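You operate a simulated robot arm through the tools that you are given. There is no shell and no other tool. Be economical: measure what you need, move in short steps, check, and stop when the job is done.

The job below is to be done with a simulated robot arm. You get a single attempt, and the scene is never put back.

Task
Take the green wax box and leave it on the top board of the tall shelf. Fetch the green spool and set it on the third board from the bottom of the tall shelf. Put the blue spring on the top of the oil bench away on the third board from the bottom of the tall shelf. Shut the lower green drawer. Open the belt bench drawer, take the brass pulley and leave it in the inside of the belt bench drawer, then shut the drawer. Any order will do. Set down upright: green wax box, green spool.

The check looks at the end state, three seconds after you hand in, the way a careful person would. Anything else that was tipped, shoved, dropped, spilled or broken makes it a failure.

Robot
A 6-joint arm with a two-finger gripper on a trunk, on a base that drives. Base frame: it is fixed to the floor where the robot stands at the start and does not move with it; the origin is under the middle of the robot, x ahead of it, y to its left, z up. Readings come in mm, degrees, newtons and seconds.
With the tool pointing down near the work surface it reaches from about 100 to 840 mm from the robot's upright axis, wherever it stands. Its first joint turns from -166.0 to 166.0 degrees. Places, roughly: belt bench drawer [500, 1000, 700]; blue spring (3x3x4 cm) [-400, 2200, 900]; brass pulley (6x6x5 cm) [-3100, 2300, 900]; green spool (7x7x10 cm) [-200, 2200, 900]; green wax box [500, 250, 1000]; inside of the belt bench drawer [600, 1000, 700]; lower green drawer [-3800, 1900, 600]; third board of the tall shelf (70x22 cm) [-2520, 2240, 1300]; top board of the tall shelf (70x22 cm) [-2520, 2240, 1620]. Payload 1.66 kg.
The tool frame sits at the grasp point between the pads (the TCP): z along the fingers, y along the line on which they close. The tips reach 16 mm beyond it. The gripper opens to 111 mm. The gripper's body begins 104 mm behind the TCP.
Orientation is that of the tool frame in the base frame, as [roll, pitch, yaw] about the fixed x, y, z axes, in that order (R = Rz(yaw) Ry(pitch) Rx(roll)). With the fingers straight down and closing along the base's y, the tool's x points along the base's -x, its y along +y and its z along -z.

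Tools
- The arm moves only by the tool send_rows. Its argument "targets" is a list of rows, each an object of numbers (a shift or turn left out is 0, a gripper value left out holds the last): "dx", "dy", "dz": the shift along the tool's x, y, z in mm; "rx", "ry", "rz": the turn, a rotation vector about the tool's x, y, z in degrees; "grip": the finger opening in mm, from 0 to 111. In form: [{"dx": .., "dy": .., "dz": .., "rx": .., "ry": .., "rz": .., "grip": ..}, ...]. A call has 1 to 10 rows; each row shifts and turns the commanded pose from where the row before left it, along the tool's axes as they then stand. A row lasts 0.2 s, in which the tool goes at most 50 mm and 8.6 degrees; a call with a longer step from one row to the next is refused whole, and so is a gripper value outside its range. A pose out of reach is approached as far as the arm can. The call stops where the force on the tool passes 40 N (or 10 N more than at its start, if that is more) or the arm is blocked; 0.2 s more then pass. Each finger halts on what it meets, pressing with about 32 N; the grip force reading is that of the motor and also rises with nothing between the fingers. The clock runs only during rows and for 0.2 s after the last one: add rows that do not move to give the fingers time. It gives the time, the measured TCP pose, the force on the tool (base axes), the opening and the grip force at its end, in the units of the frame above (readings bear some noise), with the torque about the TCP (base axes, N m) and any sound that the robot's microphone picked up.
- Cameras (640 x 400 px; columns grow to the right, rows downward): "scene" is now at [30.9, 243.7, 1543.4]; the picture's right is [0.72, -0.69, 0.00], its down [-0.55, -0.57, -0.61] and it looks along [0.42, 0.44, -0.79] (base axes); focal length 251 px, centre (320, 200). "wrist" rides on the gripper at [70, 14, -143] in the tool frame; the picture's right is [-0.19, 0.98, 0.00], its down [-0.87, -0.17, -0.47] and it looks along [-0.46, -0.09, 0.88] (tool axes); focal length 230 px, centre (320, 200). There is no depth. A picture from a camera that has moved, and an enlarged one, comes with that camera's place and axes in the base frame and with its lens.
- camera(camera): a new picture of that camera. No time passes.
- lift_body(by): slides the trunk up (or, below 0, down) by that many mm; the arm and the scene camera ride with it, the base frame stays. It gives what a move gives, with no picture.
- base_move(legs): drives the robot by 1 to 6 legs, each [ahead, left, turn to the left] in mm, mm and degrees, along the robot's own axes; the way and the turn of a leg run together, so that a leg with both is an arc; at most 1500 mm and 180 degrees a leg. The arm and the cameras ride along, it lands a little off, and it stops where it bumps. It gives what a move gives.
- aim_head(pan, tilt): turns the head with the scene camera to pan (to the left, within 120 degrees either way) and tilt (down, from -29 to 69), counted from straight ahead of the robot. It gives what a move gives.
- inspect(camera, box): a new picture of the part [left, top, right, bottom] of that camera's present view, enlarged. No time passes.
- close_job(): hands the job in; it is judged then, once.

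Work in short steps. Places have to be worked out from the pictures, the camera data and where the tool is seen: move nearer, look again, correct. Check each grasp and each placing, and mend what went wrong. You have 175 turns and 130 pictures in all, those below and enlarged ones among them. Open the gripper and draw the arm clear of the work before you hand the job in, unless the task says otherwise; then end with one line.

The tools are called after "Call:" as a command line: name --argument value ..., lists and objects as JSON in quotes. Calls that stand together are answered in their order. send_rows: Moves the arm, as the interface text tells. Its arguments: {"type":"object","properties":{"targets":{"type":"array","items":{"type":"object","properties":{"dx":{"type":"number"},"dy":{"type":"number"},"dz":{"type":"number"},"rx":{"type":"number"},"ry":{"type":"number"},"rz":{"type":"number"},"grip":{"type":"number"}}}}},"required":["targets"]} The other tools are called the same way: lift_body (by) slides the trunk up or down; base_move (legs) drives the base; aim_head (pan, tilt) turns the head that bears the scene camera; camera (camera) takes a picture; inspect (camera, box) takes an enlarged picture of a part of a camera's view; close_job () hands the job in.

At the start:

```text
t: 0.0
eef_pos: [-54.1, 702.4, 1087.6]
tool_rot: [-180.0, -0.1, 179.9]
wrist_force: [0.6, -0.1, 0.1]
moment: [0.02, 0.01, 0.02]
width: 110.8
grasp_force: 0.0
trunk travel left (down, up): [-150.0, 440.0]
robot x, y, heading: [-2.8, -5.7, 0.1]
head pan, tilt: [46.4, 52.4]
```

scene: 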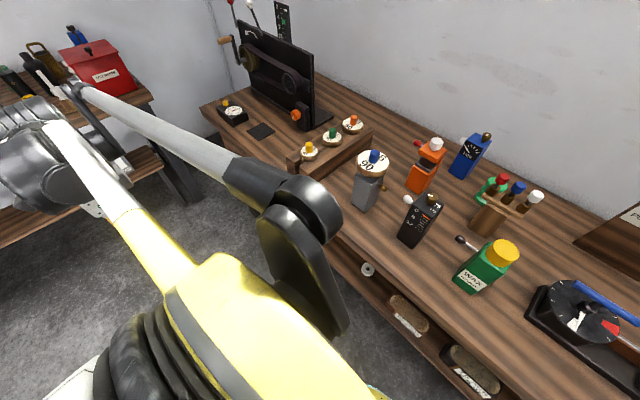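
wrist: 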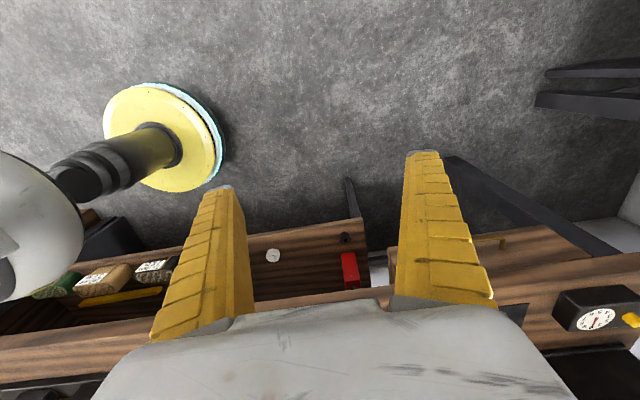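

I start by looking straight at the wax box and the bench with an enlarged view.

Call:
inspect --camera "scene" --box '[340, 110, 640, 320]'

Call:
aim_head --pan -20 --tilt 45

Call:
camera --camera "scene"

```text
1.90 times, centred on (490, 215) of scene
camera zoom: at [30.9, 243.7, 1543.4], right [0.72, -0.69, 0.0], down [-0.55, -0.57, -0.61], along [0.42, 0.44, -0.79], focal length 478 px, centre (-4, 171)
```

zoom: 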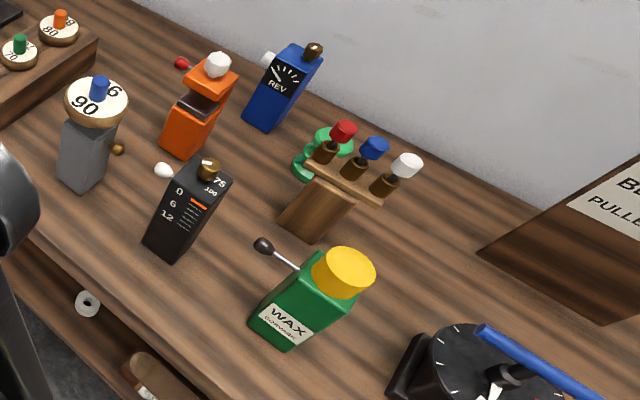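

```text
t: 1.4
eef_pos: [-53.2, 703.2, 1087.5]
tool_rot: [179.9, -0.1, 180.0]
wrist_force: [0.8, -0.2, -0.3]
moment: [0.0, 0.01, 0.03]
width: 110.8
grasp_force: 0.0
trunk travel left (down, up): [-150.0, 440.0]
robot x, y, heading: [-6.2, 0.2, -0.0]
head pan, tilt: [-20.0, 45.0]
```

```text
126 pictures are left
camera scene: at [55.8, 161.9, 1553.5], right [-0.34, -0.94, 0.0], down [-0.66, 0.24, -0.71], along [0.66, -0.24, -0.71], focal length 251 px, centre (320, 200)
```

scene: 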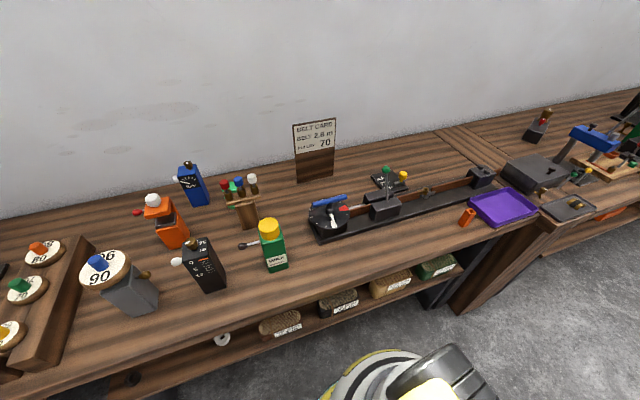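

The wax box is near (465, 150) with its top at about z 1060. I look over the rest of the room before moving.

Call:
aim_head --pan 60 --tilt 25

Call:
camera --camera "scene"

Call:
aim_head --pan 120 --tilt 15

Call:
camera --camera "scene"

```text
t: 2.9
eef_pos: [-53.5, 703.5, 1087.2]
tool_rot: [180.0, 0.0, 180.0]
wrist_force: [-0.4, 0.0, 0.5]
moment: [0.02, 0.0, 0.01]
width: 110.8
grasp_force: 0.1
trunk travel left (down, up): [-150.0, 440.0]
robot x, y, heading: [-1.2, -1.4, -0.2]
head pan, tilt: [60.0, 25.0]
```

```text
125 pictures are left
camera scene: at [25.5, 269.4, 1584.1], right [0.87, -0.5, 0.0], down [-0.21, -0.37, -0.91], along [0.45, 0.78, -0.42], focal length 251 px, centre (320, 200)
```

scene: 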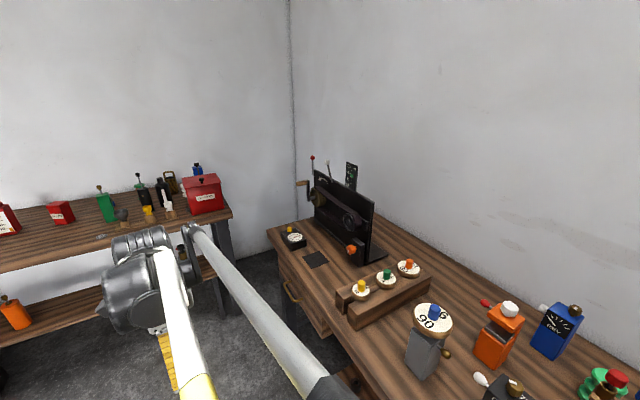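

```text
t: 4.2
eef_pos: [-53.0, 704.1, 1087.9]
tool_rot: [179.9, -0.1, -180.0]
wrist_force: [-0.1, -0.1, 0.4]
moment: [-0.02, 0.0, -0.02]
width: 110.9
grasp_force: 0.0
trunk travel left (down, up): [-150.0, 440.0]
robot x, y, heading: [1.3, 5.2, 0.1]
head pan, tilt: [120.0, 15.0]
```

```text
124 pictures are left
camera scene: at [-67.2, 270.5, 1600.3], right [0.87, 0.5, 0.0], down [0.13, -0.22, -0.97], along [-0.48, 0.84, -0.26], focal length 251 px, centre (320, 200)
```

scene: 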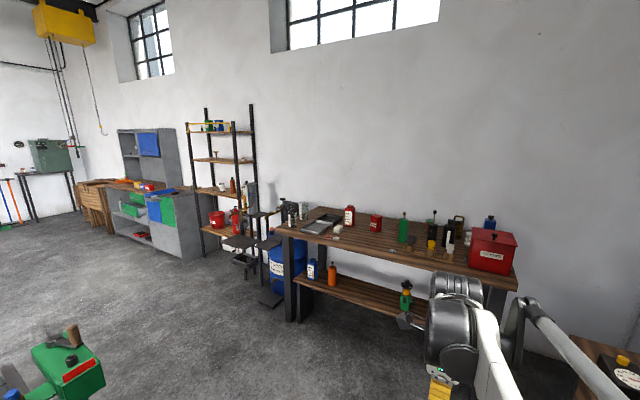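

The gripper hangs to the left. I raise it, then carry it toward a point above the wax box at about z 1240.

Call:
send_rows --targets '[{"dz": -50}, {"dz": -50}, {"dz": -50}, {"dx": -32, "dy": -34}, {"dx": -32, "dy": -34}, {"dx": -32, "dy": -34}, {"dx": -32, "dy": -34}, {"dx": -32, "dy": -34}, {"dx": -32, "dy": -34}, {"dx": -32, "dy": -34}]'

Call:
send_rows --targets '[{"dx": -32, "dy": -34}, {"dx": -32, "dy": -34}, {"dx": -32, "dy": -34}, {"dx": -32, "dy": -34}, {"dx": -32, "dy": -34}, {"dx": -32, "dy": -34}, {"dx": -32, "dy": -34}]'

Call:
camera --camera "wrist"

```text
t: 5.3
eef_pos: [-14.1, 712.0, 1190.3]
tool_rot: [179.9, 0.1, -179.6]
wrist_force: [-0.6, -0.4, -0.7]
moment: [-0.01, -0.06, 0.0]
width: 110.8
grasp_force: 0.1
trunk travel left (down, up): [-150.0, 440.0]
robot x, y, heading: [1.2, -5.5, -0.1]
head pan, tilt: [120.0, 15.0]
stopped in row 5: the arm was blocked; the commanded pose is now the measured one
```

```text
t: 6.0
eef_pos: [72.6, 700.7, 1150.1]
tool_rot: [179.8, -0.3, 178.1]
wrist_force: [1.4, 0.5, -0.2]
moment: [0.06, 0.13, 0.0]
width: 111.2
grasp_force: 0.0
trunk travel left (down, up): [-150.0, 440.0]
robot x, y, heading: [1.3, -0.7, 0.0]
head pan, tilt: [120.0, 15.0]
stopped in row 2: the arm was blocked; the commanded pose is now the measured one
```

```text
123 pictures are left
camera wrist: at [1.5, 716.9, 1293.9], right [0.22, 0.97, 0.0], down [0.86, -0.2, 0.47], along [0.46, -0.1, -0.88], focal length 230 px, centre (320, 200)
```

wrist: 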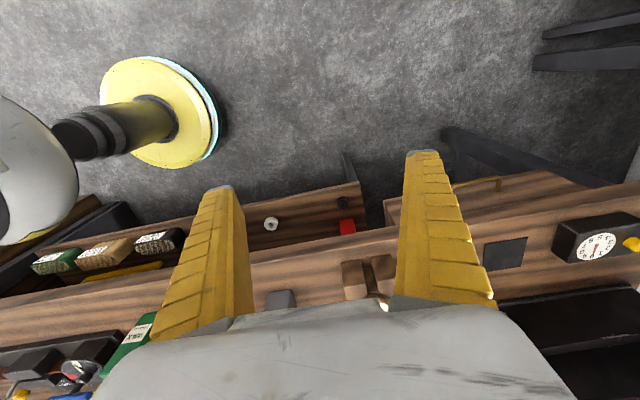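

Raising outran the arm's reach at that radius. I lift with the trunk instead, and pull the tool in toward the robot in slower steps.

Call:
lift_body --by 120

Call:
send_rows --targets '[{"dy": -30}, {"dy": -30}, {"dy": -30}, {"dy": -30}, {"dy": -30}, {"dy": -30}]'

Call:
aim_head --pan 30 --tilt 45

Call:
camera --camera "scene"

```text
t: 7.5
eef_pos: [75.5, 702.3, 1269.3]
tool_rot: [179.9, -0.1, 177.7]
wrist_force: [0.1, 0.2, 0.0]
moment: [0.0, 0.01, -0.01]
width: 111.1
grasp_force: 0.2
trunk travel left (down, up): [-270.0, 320.0]
robot x, y, heading: [-3.7, -1.0, 0.5]
head pan, tilt: [120.0, 15.0]
```

```text
t: 8.8
eef_pos: [55.4, 530.8, 1267.7]
tool_rot: [179.9, -0.1, 178.7]
wrist_force: [-1.4, 0.2, 0.4]
moment: [0.0, -0.11, 0.0]
width: 111.0
grasp_force: 0.1
trunk travel left (down, up): [-270.0, 320.0]
robot x, y, heading: [-3.1, 0.7, 0.2]
head pan, tilt: [120.0, 15.0]
```

```text
t: 10.5
eef_pos: [57.8, 518.8, 1270.5]
tool_rot: [179.9, -0.1, 178.7]
wrist_force: [0.3, 0.3, 0.6]
moment: [-0.01, 0.01, -0.02]
width: 110.9
grasp_force: 0.1
trunk travel left (down, up): [-270.0, 320.0]
robot x, y, heading: [0.6, 1.6, -0.2]
head pan, tilt: [30.0, 45.0]
```

```text
122 pictures are left
camera scene: at [8.0, 273.0, 1688.8], right [0.94, -0.33, 0.0], down [-0.19, -0.54, -0.82], along [0.27, 0.78, -0.57], focal length 251 px, centre (320, 200)
```

scene: 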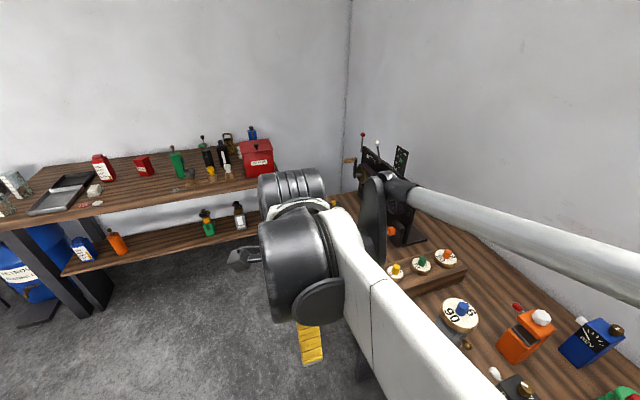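

The arm follows well now. I continue toward above the box in moderate steps.

Call:
send_rows --targets '[{"dx": -35, "dy": -20}, {"dx": -35, "dy": -20}, {"dx": -35, "dy": -20}, {"dx": -35, "dy": -25}, {"dx": -35, "dy": -30}, {"dx": -30, "dy": -35}, {"dx": -30, "dy": -35}, {"dx": -30, "dy": -35}, {}, {}]'

Call:
send_rows --targets '[{"dx": -25, "dy": -35}, {"dx": -25, "dy": -35}, {"dx": -15, "dy": -35}, {"dx": -15, "dy": -35}, {}, {}]'

Call:
camera --camera "wrist"

```text
t: 12.7
eef_pos: [313.5, 304.5, 1261.3]
tool_rot: [179.9, -0.1, 180.0]
wrist_force: [-0.6, 0.4, -0.6]
moment: [0.05, 0.02, 0.01]
width: 111.0
grasp_force: 0.1
trunk travel left (down, up): [-270.0, 320.0]
robot x, y, heading: [-1.1, 2.0, 0.2]
head pan, tilt: [30.0, 45.0]
```

```text
t: 14.1
eef_pos: [391.2, 164.7, 1265.3]
tool_rot: [179.9, -0.1, 180.0]
wrist_force: [-0.1, 0.9, -0.8]
moment: [-0.01, -0.02, -0.04]
width: 110.9
grasp_force: 0.0
trunk travel left (down, up): [-270.0, 320.0]
robot x, y, heading: [-1.3, -0.7, 0.2]
head pan, tilt: [30.0, 45.0]
```

```text
121 pictures are left
camera wrist: at [320.3, 178.0, 1407.7], right [0.19, 0.98, 0.0], down [0.87, -0.17, 0.47], along [0.46, -0.09, -0.88], focal length 230 px, centre (320, 200)
```

wrist: 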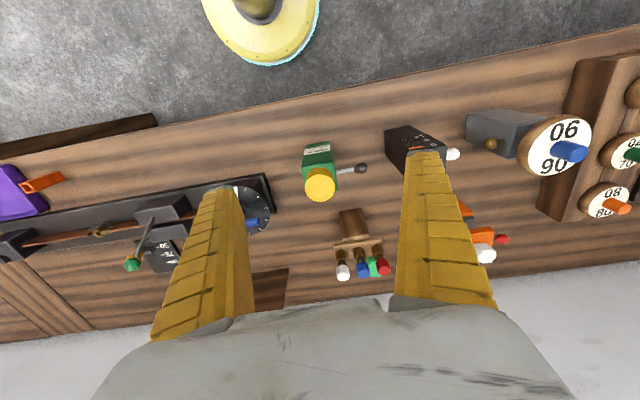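

The cap centre again comes out at (471, 149). I zoom in to read the box's edges and the stalk on its left side.

Call:
inspect --camera "wrist" --box '[270, 120, 400, 220]'

```text
4.00 times, centred on (335, 170) of wrist
camera zoom: at [320.3, 178.0, 1407.7], right [0.19, 0.98, 0.0], down [0.87, -0.17, 0.47], along [0.46, -0.09, -0.88], focal length 920 px, centre (260, 320)
```

zoom: 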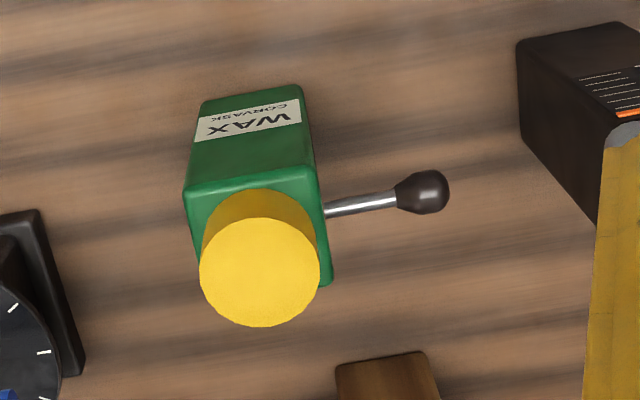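

The box is 55 × 55 mm around (472, 149), with the bench at about z 900 and its top at about 1042. The stalk on the +y side sits near z 1000, so I turn the gripper to close along x and centre it over the box.

Call:
send_rows --targets '[{"rz": -8.5, "dx": -27, "dy": -5, "grip": 90}, {"dx": -27, "dy": -8, "rz": -8.5}, {"dx": -26, "dy": -14, "rz": -8}, {"rz": -8}, {"rz": -8}, {"rz": -8}, {"rz": -8.5}, {"rz": -8.5}, {"rz": -8}, {"rz": -8}]'

Call:
send_rows --targets '[{"rz": -8}, {}, {}]'

Call:
camera --camera "wrist"

```text
t: 16.3
eef_pos: [475.1, 151.2, 1266.1]
tool_rot: [179.9, 0.1, -97.9]
wrist_force: [-0.2, -0.3, -0.4]
moment: [0.0, 0.0, 0.0]
width: 90.9
grasp_force: 0.3
trunk travel left (down, up): [-270.0, 320.0]
robot x, y, heading: [1.3, -0.7, 0.0]
head pan, tilt: [30.0, 45.0]
```

```text
t: 17.1
eef_pos: [475.6, 151.2, 1265.9]
tool_rot: [179.9, 0.0, -89.9]
wrist_force: [0.1, 0.0, -0.2]
moment: [-0.01, 0.02, 0.01]
width: 91.0
grasp_force: 0.4
trunk travel left (down, up): [-270.0, 320.0]
robot x, y, heading: [-0.3, 0.5, 0.1]
head pan, tilt: [30.0, 45.0]
```

```text
119 pictures are left
camera wrist: at [460.3, 81.1, 1409.5], right [-0.98, 0.19, 0.0], down [0.17, 0.86, 0.47], along [0.09, 0.46, -0.88], focal length 230 px, centre (320, 200)
```

wrist: 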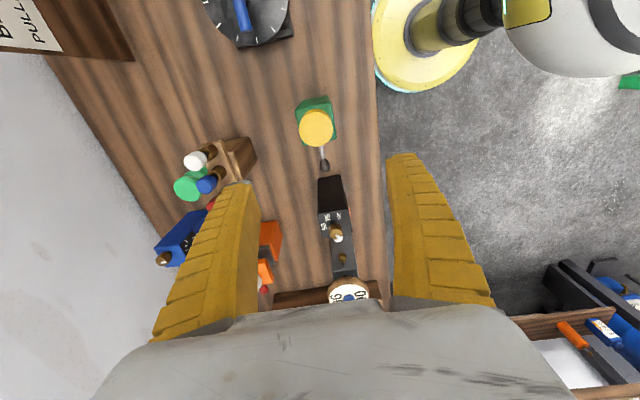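

The cap now reads about (476, 145), so the tool is centred well enough. I descend to TCP z 1000.

Call:
send_rows --targets '[{"dz": 40, "dx": 3}, {"dz": 40}, {"dz": 40}, {"dz": 40}, {"dz": 40}, {}, {}]'

Call:
camera --camera "wrist"

```text
t: 18.7
eef_pos: [475.1, 147.7, 1067.0]
tool_rot: [179.9, 0.1, -90.0]
wrist_force: [-0.3, -0.3, 0.0]
moment: [0.01, 0.0, -0.02]
width: 91.0
grasp_force: 0.6
trunk travel left (down, up): [-270.0, 320.0]
robot x, y, heading: [-0.1, -0.4, 0.2]
head pan, tilt: [30.0, 45.0]
```

```text
118 pictures are left
camera wrist: at [460.2, 78.2, 1209.7], right [-0.98, 0.19, 0.0], down [0.17, 0.86, 0.47], along [0.09, 0.46, -0.88], focal length 230 px, centre (320, 200)
```

wrist: 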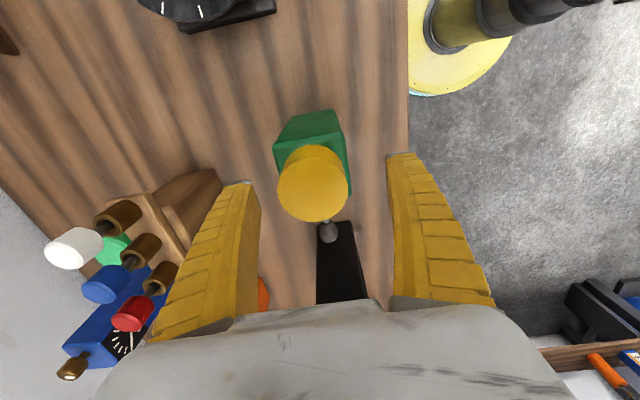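

The cap lies about 5 mm toward −y and 3 mm toward +x of the TCP. I correct this, descend and close.

Call:
send_rows --targets '[{"dz": 25, "dx": 5, "dy": -3}, {"dz": 25}, {"dz": 17}, {}, {"grip": 40}, {"grip": 40}, {"grip": 40}, {"grip": 40}]'

Call:
camera --camera "wrist"

```text
t: 20.5
eef_pos: [477.6, 143.3, 998.3]
tool_rot: [179.9, 0.2, -90.0]
wrist_force: [1.6, -0.8, 5.0]
moment: [-0.09, 0.11, -0.02]
width: 57.6
grasp_force: 31.6
trunk travel left (down, up): [-270.0, 320.0]
robot x, y, heading: [2.6, 1.0, 0.2]
head pan, tilt: [30.0, 45.0]
```

```text
117 pictures are left
camera wrist: at [462.6, 73.2, 1142.1], right [-0.98, 0.19, 0.0], down [0.17, 0.86, 0.47], along [0.09, 0.46, -0.88], focal length 230 px, centre (320, 200)
```

wrist: 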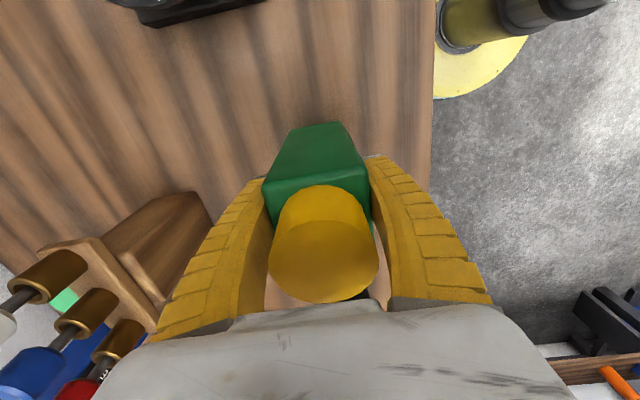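

The grip holds at 57.6 mm. I lift the box with the trunk, then draw it back toward the robot.

Call:
lift_body --by 200

Call:
send_rows --targets '[{"dx": 10, "dy": 30}, {"dx": 10, "dy": 30}, {"dx": 10, "dy": 30}, {"dx": 10, "dy": 30}, {"dx": 10, "dy": 30}, {"dx": 10}, {}, {}]'

Call:
aim_head --pan 0 --tilt 40

Call:
camera --camera "scene"

```text
t: 22.7
eef_pos: [478.1, 143.1, 1198.5]
tool_rot: [179.9, 0.2, -90.2]
wrist_force: [-0.8, 0.3, -3.7]
moment: [-0.03, 0.01, 0.0]
width: 57.4
grasp_force: 32.0
trunk travel left (down, up): [-470.0, 120.0]
robot x, y, heading: [1.0, 2.6, 0.3]
head pan, tilt: [30.0, 45.0]
```

```text
t: 24.5
eef_pos: [342.6, 86.1, 1231.8]
tool_rot: [179.8, 0.1, -90.1]
wrist_force: [-0.4, -0.6, -3.9]
moment: [-0.04, 0.02, 0.0]
width: 57.5
grasp_force: 32.3
out of reach, approached as far as the arm can: row 3, 4, 5
trunk travel left (down, up): [-470.0, 120.0]
robot x, y, heading: [-0.5, -1.5, 0.2]
head pan, tilt: [30.0, 45.0]
```

```text
t: 25.4
eef_pos: [342.2, 88.5, 1230.3]
tool_rot: [179.8, 0.1, -90.1]
wrist_force: [0.5, 0.6, -3.5]
moment: [-0.06, 0.0, 0.01]
width: 57.9
grasp_force: 32.3
trunk travel left (down, up): [-470.0, 120.0]
robot x, y, heading: [-1.6, -1.2, 0.0]
head pan, tilt: [0.0, 40.0]
```

```text
116 pictures are left
camera scene: at [64.5, 190.0, 1880.7], right [0.0, -1.0, 0.0], down [-0.64, 0.0, -0.77], along [0.77, 0.0, -0.64], focal length 251 px, centre (320, 200)
```

scene: 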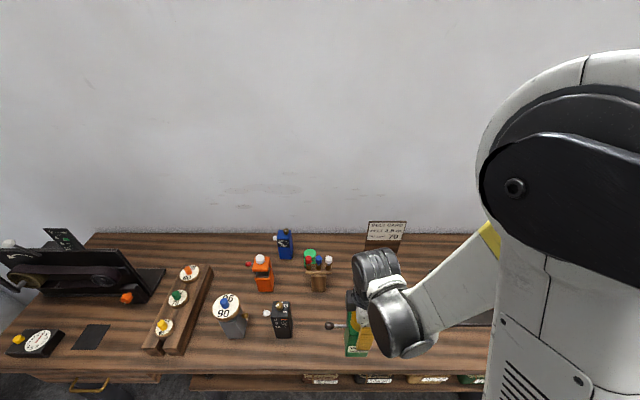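

The box is clear and held close in. I back off from the bench, turn left to face +y, then look toward the shelf.

Call:
base_move --legs '[[-200, 0, 0], [0, 0, 90]]'

Call:
aim_head --pan 45 --tilt 30

Call:
camera --camera "scene"

Call:
aim_head --pan 100 --tilt 35

Call:
camera --camera "scene"

```text
t: 30.9
eef_pos: [-294.6, 339.8, 1231.1]
tool_rot: [179.8, 0.1, 1.2]
wrist_force: [0.3, 0.0, -4.8]
moment: [0.0, -0.04, -0.01]
width: 57.5
grasp_force: 31.8
trunk travel left (down, up): [-470.0, 120.0]
robot x, y, heading: [-197.4, -0.1, 91.6]
head pan, tilt: [0.0, 40.0]
```

```text
t: 32.0
eef_pos: [-296.8, 341.8, 1231.7]
tool_rot: [179.8, 0.0, 1.2]
wrist_force: [-0.4, 0.7, -4.9]
moment: [0.03, -0.07, -0.02]
width: 57.6
grasp_force: 32.4
trunk travel left (down, up): [-470.0, 120.0]
robot x, y, heading: [-202.2, -1.3, 91.3]
head pan, tilt: [45.0, 30.0]
```

```text
115 pictures are left
camera scene: at [-456.8, 38.0, 1896.1], right [0.69, 0.72, 0.0], down [0.36, -0.35, -0.87], along [-0.63, 0.6, -0.5], focal length 251 px, centre (320, 200)
```

scene: 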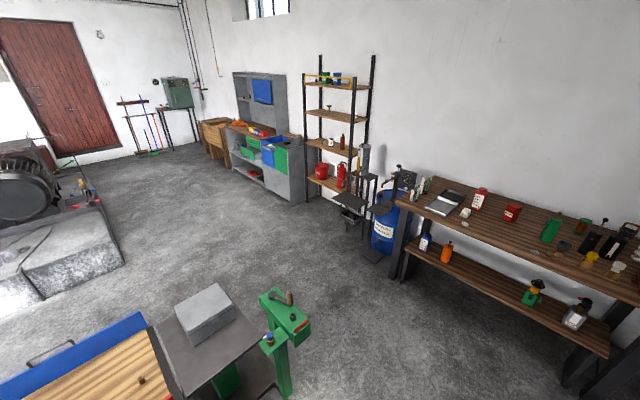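

```text
t: 33.2
eef_pos: [-295.8, 341.0, 1231.3]
tool_rot: [179.9, 0.1, 1.1]
wrist_force: [-0.8, 0.5, -4.6]
moment: [0.0, -0.09, 0.0]
width: 57.4
grasp_force: 32.0
trunk travel left (down, up): [-470.0, 120.0]
robot x, y, heading: [-201.1, -0.9, 91.5]
head pan, tilt: [100.0, 35.0]
```

```text
114 pictures are left
camera scene: at [-477.9, -41.8, 1888.3], right [-0.19, 0.98, 0.0], down [0.56, 0.11, -0.82], along [-0.8, -0.16, -0.57], focal length 251 px, centre (320, 200)
```

scene: 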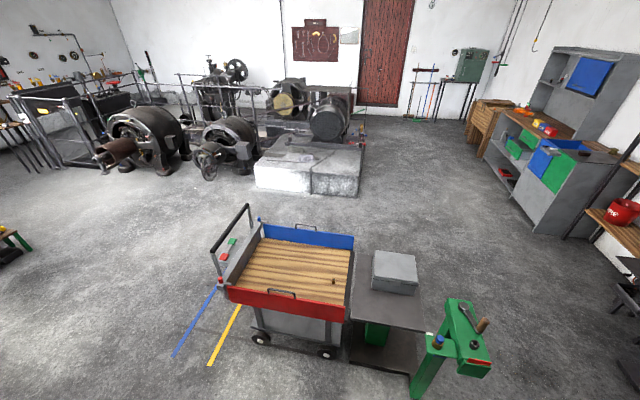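

The way is clear along y ≈ 1000, past the vise stand and short of the black stand beside the shelf. I drive there sideways and look at the shelf.

Call:
base_move --legs '[[1000, 0, -1.4], [0, 1500, 0], [0, 820, 0]]'

Call:
aim_head --pan 0 --tilt 18

Call:
camera --camera "scene"

```text
t: 49.5
eef_pos: [-2628.7, 1360.3, 1230.7]
tool_rot: [179.8, 0.0, -0.8]
wrist_force: [0.2, -0.5, -4.0]
moment: [0.06, -0.09, 0.0]
width: 57.6
grasp_force: 31.6
trunk travel left (down, up): [-470.0, 120.0]
robot x, y, heading: [-2548.0, 1018.7, 89.6]
head pan, tilt: [100.0, 35.0]
```

```text
t: 51.3
eef_pos: [-2628.4, 1359.2, 1231.4]
tool_rot: [179.8, 0.0, -0.8]
wrist_force: [0.0, -0.7, -4.7]
moment: [-0.02, -0.06, -0.01]
width: 57.7
grasp_force: 31.6
trunk travel left (down, up): [-470.0, 120.0]
robot x, y, heading: [-2547.0, 1017.5, 89.6]
head pan, tilt: [0.0, 18.0]
```

```text
113 pictures are left
camera scene: at [-2735.4, 1091.5, 1915.4], right [1.0, -0.01, 0.0], down [0.0, -0.31, -0.95], along [0.01, 0.95, -0.31], focal length 251 px, centre (320, 200)
```

scene: 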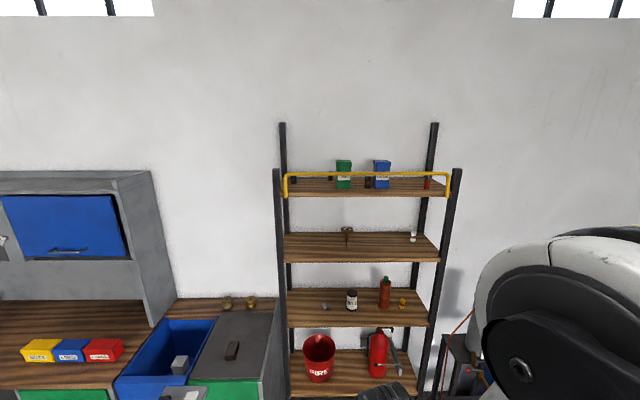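

The top board has a yellow front rail and two boxes near its middle. I zoom in.

Call:
inspect --camera "scene" --box '[265, 115, 475, 265]'

```text
2.67 times, centred on (370, 190) of scene
camera zoom: at [-2735.4, 1091.5, 1915.4], right [1.0, -0.01, 0.0], down [0.0, -0.31, -0.95], along [0.01, 0.95, -0.31], focal length 669 px, centre (187, 227)
```

zoom: 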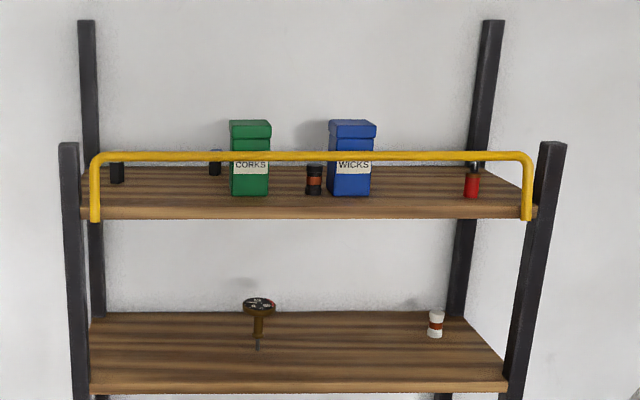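

The rail top is at about z 1705 and the board spans y ≈ 2110–2340. The free gap is left of the green CORKS box, at x ≈ −2722. The box bottom must clear 1725, so I raise fully and test the arm's height reach here.

Call:
lift_body --by 120

Call:
send_rows --targets '[{"dz": -40}, {"dz": -40}, {"dz": -40}, {"dz": -40}, {"dz": -40}, {"dz": -40}, {"dz": -40}, {"dz": -40}, {}, {}]'

```text
t: 52.8
eef_pos: [-2628.2, 1361.3, 1351.5]
tool_rot: [179.8, 0.1, -0.8]
wrist_force: [1.2, -0.2, -4.7]
moment: [-0.01, -0.05, 0.0]
width: 57.6
grasp_force: 32.2
trunk travel left (down, up): [-590.0, 0.0]
robot x, y, heading: [-2547.3, 1014.9, 89.2]
head pan, tilt: [0.0, 18.0]
```

```text
t: 55.0
eef_pos: [-2627.9, 1360.7, 1671.8]
tool_rot: [179.8, 0.1, -0.7]
wrist_force: [-0.1, 0.2, -4.6]
moment: [-0.01, -0.04, 0.02]
width: 57.7
grasp_force: 31.3
trunk travel left (down, up): [-590.0, 0.0]
robot x, y, heading: [-2543.7, 1013.8, 89.4]
head pan, tilt: [0.0, 18.0]
```

Good so far. I continue up and then outward, to see how far it reaches at z ≈ 1825.

Call:
send_rows --targets '[{"dz": -40}, {"dz": -40}, {"dz": -40}, {"dz": -35}, {}, {"dy": 30}, {"dy": 30}, {"dy": 30}, {}, {}]'

```text
t: 57.2
eef_pos: [-2630.4, 1269.7, 1828.6]
tool_rot: [179.8, 0.1, -0.8]
wrist_force: [0.0, -0.6, -4.8]
moment: [-0.02, -0.05, 0.01]
width: 57.4
grasp_force: 31.8
trunk travel left (down, up): [-590.0, 0.0]
robot x, y, heading: [-2544.5, 1017.1, 89.6]
head pan, tilt: [0.0, 18.0]
```

Here tool +y points toward base −y, so that drew inward. I go outward with −y.

Call:
send_rows --targets '[{"dy": -30}, {"dy": -30}, {"dy": -30}, {"dy": -30}, {"dy": -30}, {"dy": -30}, {}, {}]'

Call:
camera --camera "scene"

```text
t: 59.0
eef_pos: [-2627.1, 1452.9, 1825.3]
tool_rot: [179.8, 0.2, -0.7]
wrist_force: [-1.5, 1.0, -4.8]
moment: [-0.03, -0.05, 0.02]
width: 57.8
grasp_force: 32.4
trunk travel left (down, up): [-590.0, 0.0]
robot x, y, heading: [-2547.6, 1016.3, 89.2]
head pan, tilt: [0.0, 18.0]
```

```text
111 pictures are left
camera scene: at [-2735.4, 1092.1, 2035.4], right [1.0, -0.01, 0.0], down [0.0, -0.31, -0.95], along [0.01, 0.95, -0.31], focal length 251 px, centre (320, 200)
```

scene: 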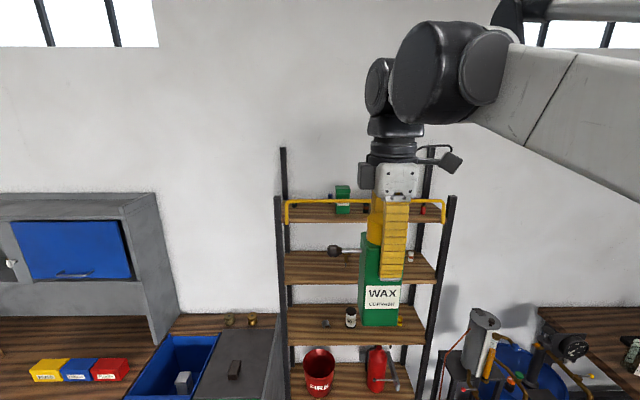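

Height is fine at radius 440. I reach out further and a little left so the base can stay clear of the shelf and cabinet.

Call:
send_rows --targets '[{"dy": -25, "dx": -20}, {"dy": -25, "dx": -20}, {"dy": -25, "dx": -20}, {"dy": -20}, {}, {}]'

```text
t: 60.4
eef_pos: [-2685.1, 1549.5, 1824.3]
tool_rot: [179.9, 0.1, -0.7]
wrist_force: [0.8, 0.0, -4.8]
moment: [-0.02, -0.07, -0.04]
width: 57.8
grasp_force: 32.0
trunk travel left (down, up): [-590.0, 0.0]
robot x, y, heading: [-2545.3, 1019.2, 89.5]
head pan, tilt: [0.0, 18.0]
```

Radius 548 works at this height. I add 20 mm of height and drive ahead 430 mm, stopping short of the rail to check.

Call:
send_rows --targets '[{"dz": -20}, {}]'

Call:
base_move --legs '[[430, 37, 0.4]]'

Call:
camera --camera "scene"

Call:
camera --camera "wrist"

```text
t: 61.0
eef_pos: [-2685.1, 1547.4, 1843.1]
tool_rot: [179.8, 0.0, -0.8]
wrist_force: [1.0, -0.6, -4.5]
moment: [-0.05, -0.01, -0.01]
width: 57.8
grasp_force: 32.1
trunk travel left (down, up): [-590.0, 0.0]
robot x, y, heading: [-2546.2, 1019.2, 89.6]
head pan, tilt: [0.0, 18.0]
```

```text
t: 63.6
eef_pos: [-2721.1, 1973.8, 1844.5]
tool_rot: [179.8, 0.1, -0.4]
wrist_force: [0.0, 0.0, -4.9]
moment: [-0.03, -0.01, 0.0]
width: 57.3
grasp_force: 32.1
trunk travel left (down, up): [-590.0, 0.0]
robot x, y, heading: [-2578.3, 1444.5, 89.8]
head pan, tilt: [0.0, 18.0]
```

```text
110 pictures are left
camera scene: at [-2769.2, 1517.2, 2035.5], right [1.0, -0.01, 0.0], down [0.0, -0.31, -0.95], along [0.01, 0.95, -0.31], focal length 251 px, centre (320, 200)
```

scene: 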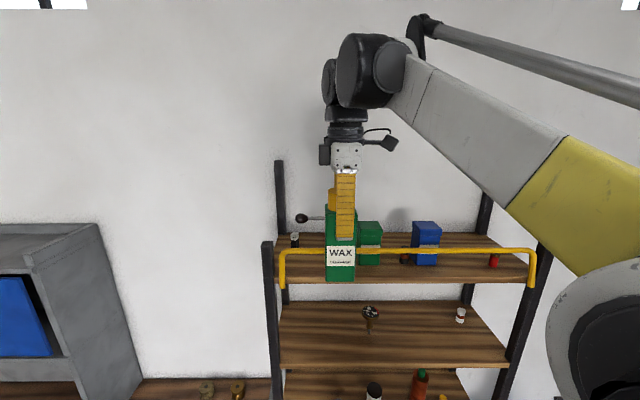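

```text
109 pictures are left
camera wrist: at [-2653.7, 1960.9, 1986.9], right [-0.2, -0.98, 0.0], down [-0.86, 0.18, 0.47], along [-0.46, 0.09, -0.88], focal length 230 px, centre (320, 200)
```

wrist: 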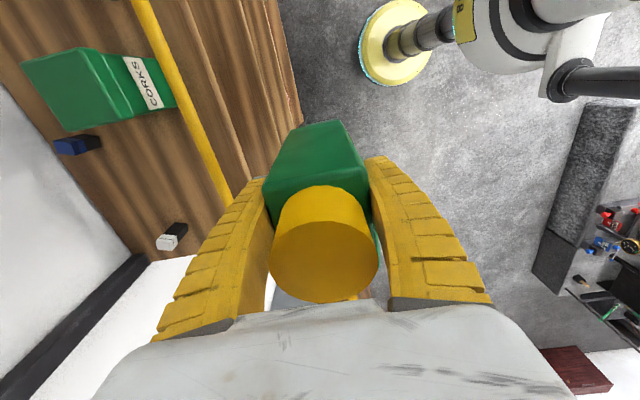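

The rail is at y ≈ 2118 with its top near z 1700, and the box has about 45 mm of clearance. The gap is confirmed, so I drive ahead 240 mm.

Call:
base_move --legs '[[240, 0, 0]]'

Call:
camera --camera "wrist"

Call:
camera --camera "scene"

```text
t: 65.4
eef_pos: [-2723.1, 2210.8, 1843.5]
tool_rot: [179.9, -0.1, -0.4]
wrist_force: [-0.6, 0.2, -5.4]
moment: [0.0, -0.06, 0.02]
width: 57.7
grasp_force: 32.0
trunk travel left (down, up): [-590.0, 0.0]
robot x, y, heading: [-2576.8, 1681.6, 89.8]
head pan, tilt: [0.0, 18.0]
```

```text
108 pictures are left
camera wrist: at [-2654.1, 2197.4, 1987.1], right [-0.19, -0.98, 0.0], down [-0.86, 0.17, 0.47], along [-0.46, 0.09, -0.88], focal length 230 px, centre (320, 200)
```

wrist: 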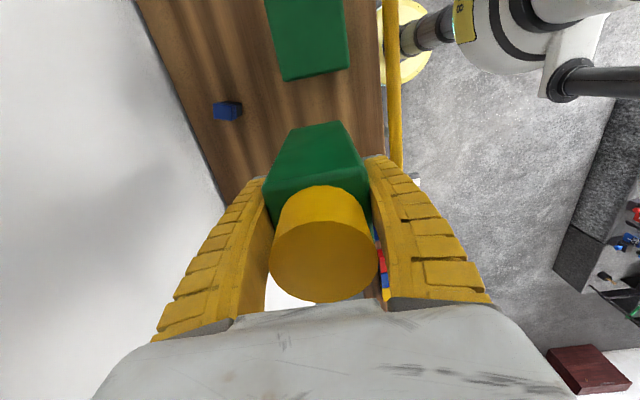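

```text
107 pictures are left
camera scene: at [-2768.5, 1753.5, 2035.5], right [1.0, 0.0, 0.0], down [0.0, -0.31, -0.95], along [0.0, 0.95, -0.31], focal length 251 px, centre (320, 200)
```

scene: 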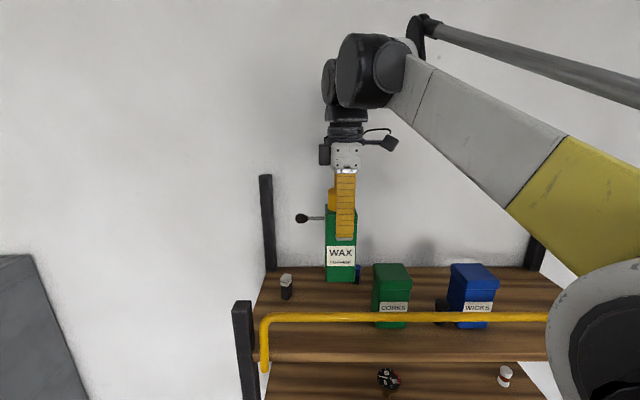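

Everything is clear around the spot. I lower most of the way.

Call:
send_rows --targets '[{"dz": 30}, {"dz": 30}, {"dz": 30}, {"dz": 18}, {"dz": 4}, {"dz": 4}, {}]'

Call:
camera --camera "scene"

```text
t: 67.0
eef_pos: [-2721.6, 2210.0, 1728.1]
tool_rot: [179.9, 0.1, -0.3]
wrist_force: [-1.9, 6.4, 26.4]
moment: [0.12, 0.0, 0.0]
width: 60.7
grasp_force: 32.3
trunk travel left (down, up): [-590.0, 0.0]
robot x, y, heading: [-2575.7, 1678.7, 89.9]
head pan, tilt: [0.0, 18.0]
```

```text
106 pictures are left
camera scene: at [-2768.0, 1753.1, 2035.6], right [1.0, 0.0, 0.0], down [0.0, -0.31, -0.95], along [0.0, 0.95, -0.31], focal length 251 px, centre (320, 200)
```

scene: 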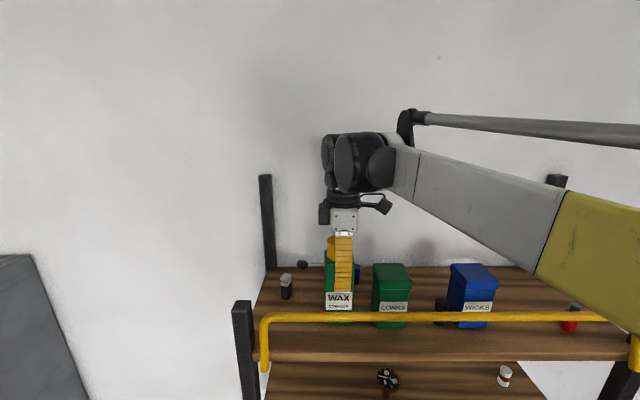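

The board is in contact (26 N). I ease up slightly, open in steps and check.

Call:
send_rows --targets '[{"dz": -3}, {}, {"grip": 70}, {"grip": 80}, {}, {}]'

Call:
inspect --camera "scene" --box '[240, 200, 440, 340]'

```text
t: 68.4
eef_pos: [-2721.4, 2209.9, 1731.2]
tool_rot: [179.8, 0.2, -0.3]
wrist_force: [0.1, 0.4, 0.0]
moment: [-0.02, -0.01, 0.0]
width: 81.4
grasp_force: 0.3
trunk travel left (down, up): [-590.0, 0.0]
robot x, y, heading: [-2577.5, 1680.8, 89.8]
head pan, tilt: [0.0, 18.0]
```

```text
2.86 times, centred on (340, 270) of scene
camera zoom: at [-2768.3, 1753.8, 2035.5], right [1.0, 0.0, 0.0], down [0.0, -0.31, -0.95], along [0.0, 0.95, -0.31], focal length 717 px, centre (263, 0)
```

zoom: 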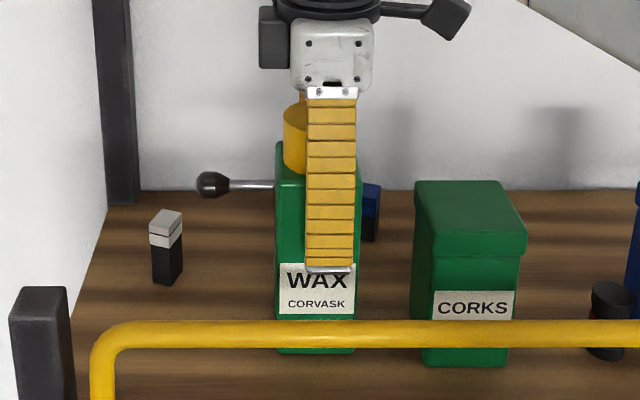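

The box stands upright and free. I raise the gripper straight up and back away.

Call:
send_rows --targets '[{"dz": -20}, {"dz": -30}, {"dz": -30}, {"dz": -32}, {}, {}]'

Call:
base_move --legs '[[-400, 0, 0]]'

Call:
camera --camera "scene"

```text
t: 69.8
eef_pos: [-2722.1, 2211.1, 1843.8]
tool_rot: [179.8, 0.1, -0.3]
wrist_force: [-0.7, -0.1, -0.1]
moment: [0.01, 0.0, -0.01]
width: 81.4
grasp_force: 0.2
trunk travel left (down, up): [-590.0, 0.0]
robot x, y, heading: [-2577.5, 1680.6, 89.9]
head pan, tilt: [0.0, 18.0]
```

```text
t: 72.3
eef_pos: [-2722.5, 1811.0, 1844.0]
tool_rot: [179.8, 0.2, -0.4]
wrist_force: [0.5, -0.3, 0.6]
moment: [0.0, -0.02, -0.02]
width: 81.5
grasp_force: 0.8
trunk travel left (down, up): [-590.0, 0.0]
robot x, y, heading: [-2580.5, 1280.1, 90.2]
head pan, tilt: [0.0, 18.0]
```

```text
104 pictures are left
camera scene: at [-2769.7, 1354.8, 2035.4], right [1.0, 0.0, 0.0], down [0.0, -0.31, -0.95], along [0.0, 0.95, -0.31], focal length 251 px, centre (320, 200)
```

scene: 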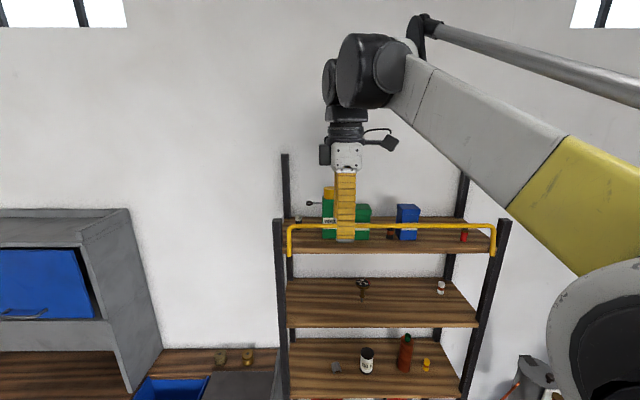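

The wax box is set. Next is the lower green drawer nearby: I draw the arm in, lower the trunk and drive left to look at the cabinet.

Call:
send_rows --targets '[{"dy": 35, "dx": 15}, {"dy": 35, "dx": 15}, {"dy": 35, "dx": 15}, {"dy": 35, "dx": 15}, {"dy": 10}, {}]'

Call:
lift_body --by -400

Call:
base_move --legs '[[-100, 600, 0]]'

Call:
aim_head --pan 20 --tilt 35

Call:
camera --camera "scene"

```text
t: 73.7
eef_pos: [-2664.0, 1661.2, 1842.9]
tool_rot: [179.8, 0.0, -0.4]
wrist_force: [0.0, -0.9, -0.5]
moment: [0.0, 0.04, 0.04]
width: 81.4
grasp_force: 1.2
trunk travel left (down, up): [-590.0, 0.0]
robot x, y, heading: [-2582.1, 1277.4, 89.7]
head pan, tilt: [0.0, 18.0]
```

```text
t: 77.5
eef_pos: [-2663.3, 1661.3, 1442.5]
tool_rot: [179.8, 0.0, -0.4]
wrist_force: [-0.3, 0.3, -0.5]
moment: [0.01, -0.02, 0.01]
width: 81.5
grasp_force: 1.3
trunk travel left (down, up): [-190.0, 400.0]
robot x, y, heading: [-2579.7, 1280.9, 89.5]
head pan, tilt: [0.0, 18.0]
```

```text
t: 80.9
eef_pos: [-3253.3, 1562.2, 1442.5]
tool_rot: [179.8, 0.1, -0.2]
wrist_force: [-0.5, 0.5, 0.1]
moment: [-0.03, -0.01, 0.01]
width: 81.4
grasp_force: 0.9
trunk travel left (down, up): [-190.0, 400.0]
robot x, y, heading: [-3169.8, 1183.4, 89.8]
head pan, tilt: [0.0, 18.0]
```

```text
t: 81.7
eef_pos: [-3255.1, 1562.7, 1443.0]
tool_rot: [179.9, -0.1, -0.1]
wrist_force: [-0.6, -0.7, 0.6]
moment: [0.0, -0.01, 0.04]
width: 81.1
grasp_force: 0.8
trunk travel left (down, up): [-190.0, 400.0]
robot x, y, heading: [-3169.1, 1183.8, 90.0]
head pan, tilt: [20.0, 35.0]
```

```text
103 pictures are left
camera scene: at [-3388.2, 1245.7, 1608.4], right [0.94, 0.34, 0.0], down [0.19, -0.54, -0.82], along [-0.28, 0.77, -0.57], focal length 251 px, centre (320, 200)
```

scene: 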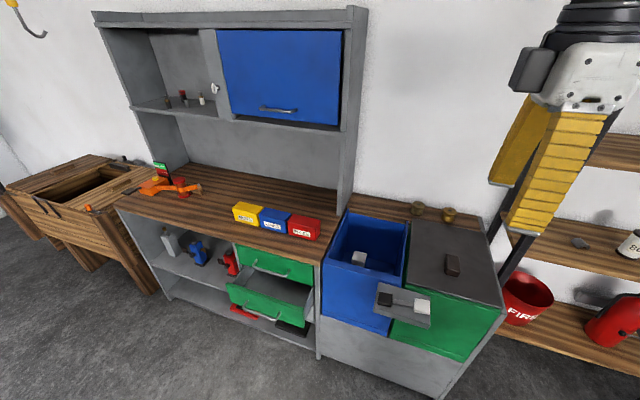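

The lower green drawer is open under the counter. I zoom in on it.

Call:
inspect --camera "scene" --box '[200, 230, 360, 350]'

Call:
inspect --camera "scene" --box '[330, 190, 510, 330]'

```text
3.33 times, centred on (280, 290) of scene
camera zoom: at [-3388.2, 1245.7, 1608.4], right [0.94, 0.34, 0.0], down [0.19, -0.54, -0.82], along [-0.28, 0.77, -0.57], focal length 836 px, centre (453, -100)
```

zoom: 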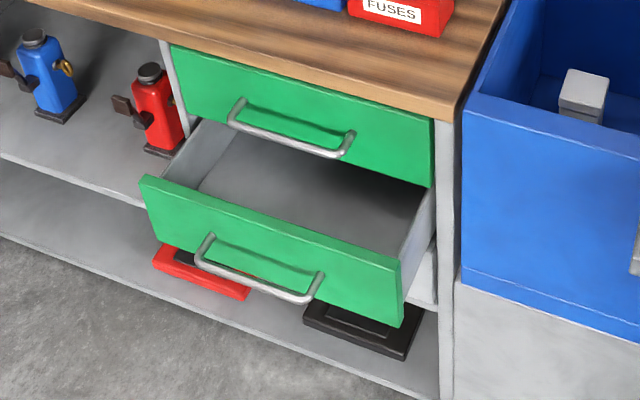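

```text
2.86 times, centred on (420, 260) of scene
camera zoom: at [-3388.2, 1245.7, 1608.4], right [0.94, 0.34, 0.0], down [0.19, -0.54, -0.82], along [-0.28, 0.77, -0.57], focal length 717 px, centre (34, 29)
```

zoom: 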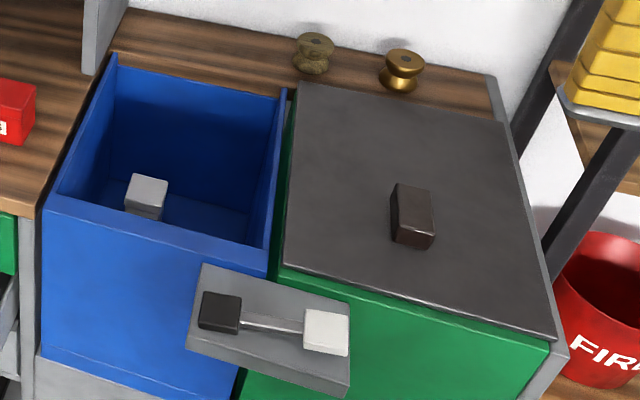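

The drawer front is out roughly 115 mm, near x −3845. I drive left to line the tool up with it and take a second view for its height.

Call:
base_move --legs '[[0, 590, 0]]'

Call:
aim_head --pan 0 --tilt 50

Call:
camera --camera "scene"

```text
t: 85.1
eef_pos: [-3844.7, 1561.6, 1443.5]
tool_rot: [179.8, 0.1, 0.1]
wrist_force: [0.1, -0.2, 0.6]
moment: [0.01, -0.03, 0.02]
width: 81.5
grasp_force: 0.9
trunk travel left (down, up): [-190.0, 400.0]
robot x, y, heading: [-3759.3, 1182.9, 90.2]
head pan, tilt: [20.0, 35.0]
```

```text
t: 85.9
eef_pos: [-3844.5, 1562.0, 1443.4]
tool_rot: [179.9, 0.0, 0.1]
wrist_force: [0.9, 0.1, 0.7]
moment: [0.04, 0.01, -0.03]
width: 81.5
grasp_force: 0.8
trunk travel left (down, up): [-190.0, 400.0]
robot x, y, heading: [-3756.7, 1181.5, 90.2]
head pan, tilt: [0.0, 50.0]
```

```text
100 pictures are left
camera scene: at [-3947.2, 1238.2, 1586.7], right [1.0, 0.0, 0.0], down [0.0, -0.77, -0.64], along [0.0, 0.64, -0.77], focal length 251 px, centre (320, 200)
```

scene: 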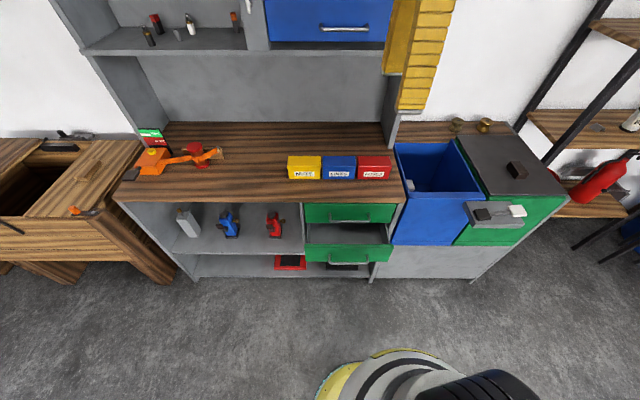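

The drawer front's top edge is at about z 680, y 1750, x −4008…−3655. I back off, extend the arm, close the fingers and tilt the tool forward for a push.

Call:
base_move --legs '[[-300, 0, 0]]'

Call:
lift_body --by -190

Call:
send_rows --targets '[{"dy": -35, "dz": 35, "grip": 0}, {"dy": -35, "dz": 35}, {"dy": -35, "dz": 35}, {"dy": -35, "dz": 35}, {"dy": -35, "dz": 35}, {"dy": -35, "dz": 35}, {"dz": 40}, {"dz": 40}, {"dz": 40}, {}]'

Call:
send_rows --targets '[{"rx": 8.3}, {"rx": 8.3}, {"rx": 8.3}, {"rx": 8.3}, {"rx": 8.3}, {"rx": 8.3}, {"rx": 8.3}, {"rx": 8.3}, {"rx": 8.3}, {}]'

```text
t: 87.9
eef_pos: [-3843.0, 1259.3, 1443.0]
tool_rot: [179.8, 0.1, 0.2]
wrist_force: [-0.4, 0.7, -0.4]
moment: [0.06, 0.01, 0.03]
width: 81.2
grasp_force: 0.8
trunk travel left (down, up): [-190.0, 400.0]
robot x, y, heading: [-3753.9, 879.7, 90.3]
head pan, tilt: [0.0, 50.0]
```

```text
t: 90.0
eef_pos: [-3844.4, 1260.3, 1254.2]
tool_rot: [179.8, 0.2, 0.3]
wrist_force: [0.3, 0.2, 0.1]
moment: [0.0, -0.01, -0.01]
width: 81.4
grasp_force: 0.7
trunk travel left (down, up): [0.0, 590.0]
robot x, y, heading: [-3752.4, 877.7, 90.3]
head pan, tilt: [0.0, 50.0]
```

```text
t: 92.2
eef_pos: [-3845.6, 1467.9, 921.8]
tool_rot: [179.8, -0.1, 0.3]
wrist_force: [-0.1, -0.1, -0.4]
moment: [-0.02, 0.02, -0.02]
width: 0.3
grasp_force: 28.1
trunk travel left (down, up): [0.0, 590.0]
robot x, y, heading: [-3756.3, 881.3, 90.6]
head pan, tilt: [0.0, 50.0]
```

```text
t: 94.4
eef_pos: [-3847.0, 1476.0, 938.9]
tool_rot: [-105.5, 0.1, 0.2]
wrist_force: [-0.3, 0.4, -0.5]
moment: [0.02, 0.02, 0.0]
width: 0.0
grasp_force: 28.5
out of reach, approached as far as the arm can: row 9
trunk travel left (down, up): [0.0, 590.0]
robot x, y, heading: [-3754.0, 878.9, 90.3]
head pan, tilt: [0.0, 50.0]
```

The tool now points forward, about 75° from vertical. I lower it straight down to about z 655.

Call:
send_rows --targets '[{"dy": 38.6, "dz": 10.7}, {"dy": 38.6, "dz": 10.7}, {"dy": 38.6, "dz": 10.7}, {"dy": 38.6, "dz": 10.7}, {"dy": 38.6, "dz": 10.7}, {"dy": 38.6, "dz": 10.7}, {"dy": 38.6, "dz": 10.7}, {}, {}]'

Call:
camera --camera "scene"

Call:
camera --camera "wrist"

```text
t: 96.4
eef_pos: [-3881.3, 1601.4, 840.2]
tool_rot: [-105.6, 0.0, 0.2]
wrist_force: [-0.1, 0.2, 0.0]
moment: [-0.01, -0.01, 0.0]
width: 0.1
grasp_force: 28.9
out of reach, approached as far as the arm can: row 1, 2, 3, 4, 5, 6, 7
trunk travel left (down, up): [0.0, 590.0]
robot x, y, heading: [-3753.8, 882.6, 90.5]
head pan, tilt: [0.0, 50.0]
```

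```text
99 pictures are left
camera scene: at [-3945.5, 936.0, 1396.7], right [1.0, 0.01, 0.0], down [0.01, -0.77, -0.64], along [0.0, 0.64, -0.77], focal length 251 px, centre (320, 200)
```

scene: 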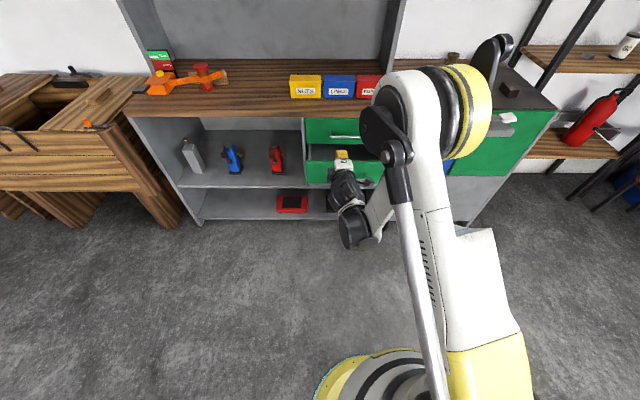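

```text
98 pictures are left
camera wrist: at [-3812.5, 1460.1, 865.4], right [-0.19, -0.26, -0.95], down [-0.86, -0.41, 0.29], along [-0.47, 0.87, -0.15], focal length 230 px, centre (320, 200)
```

wrist: 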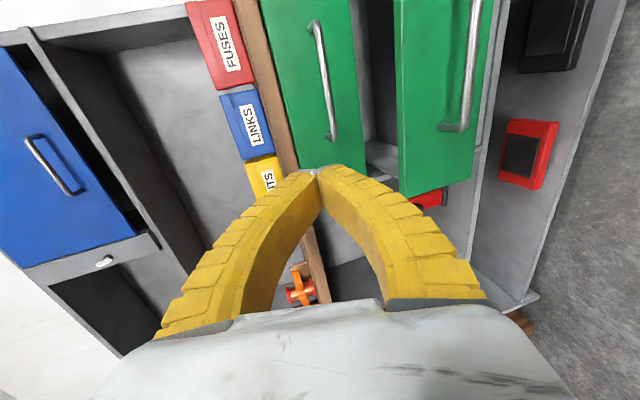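

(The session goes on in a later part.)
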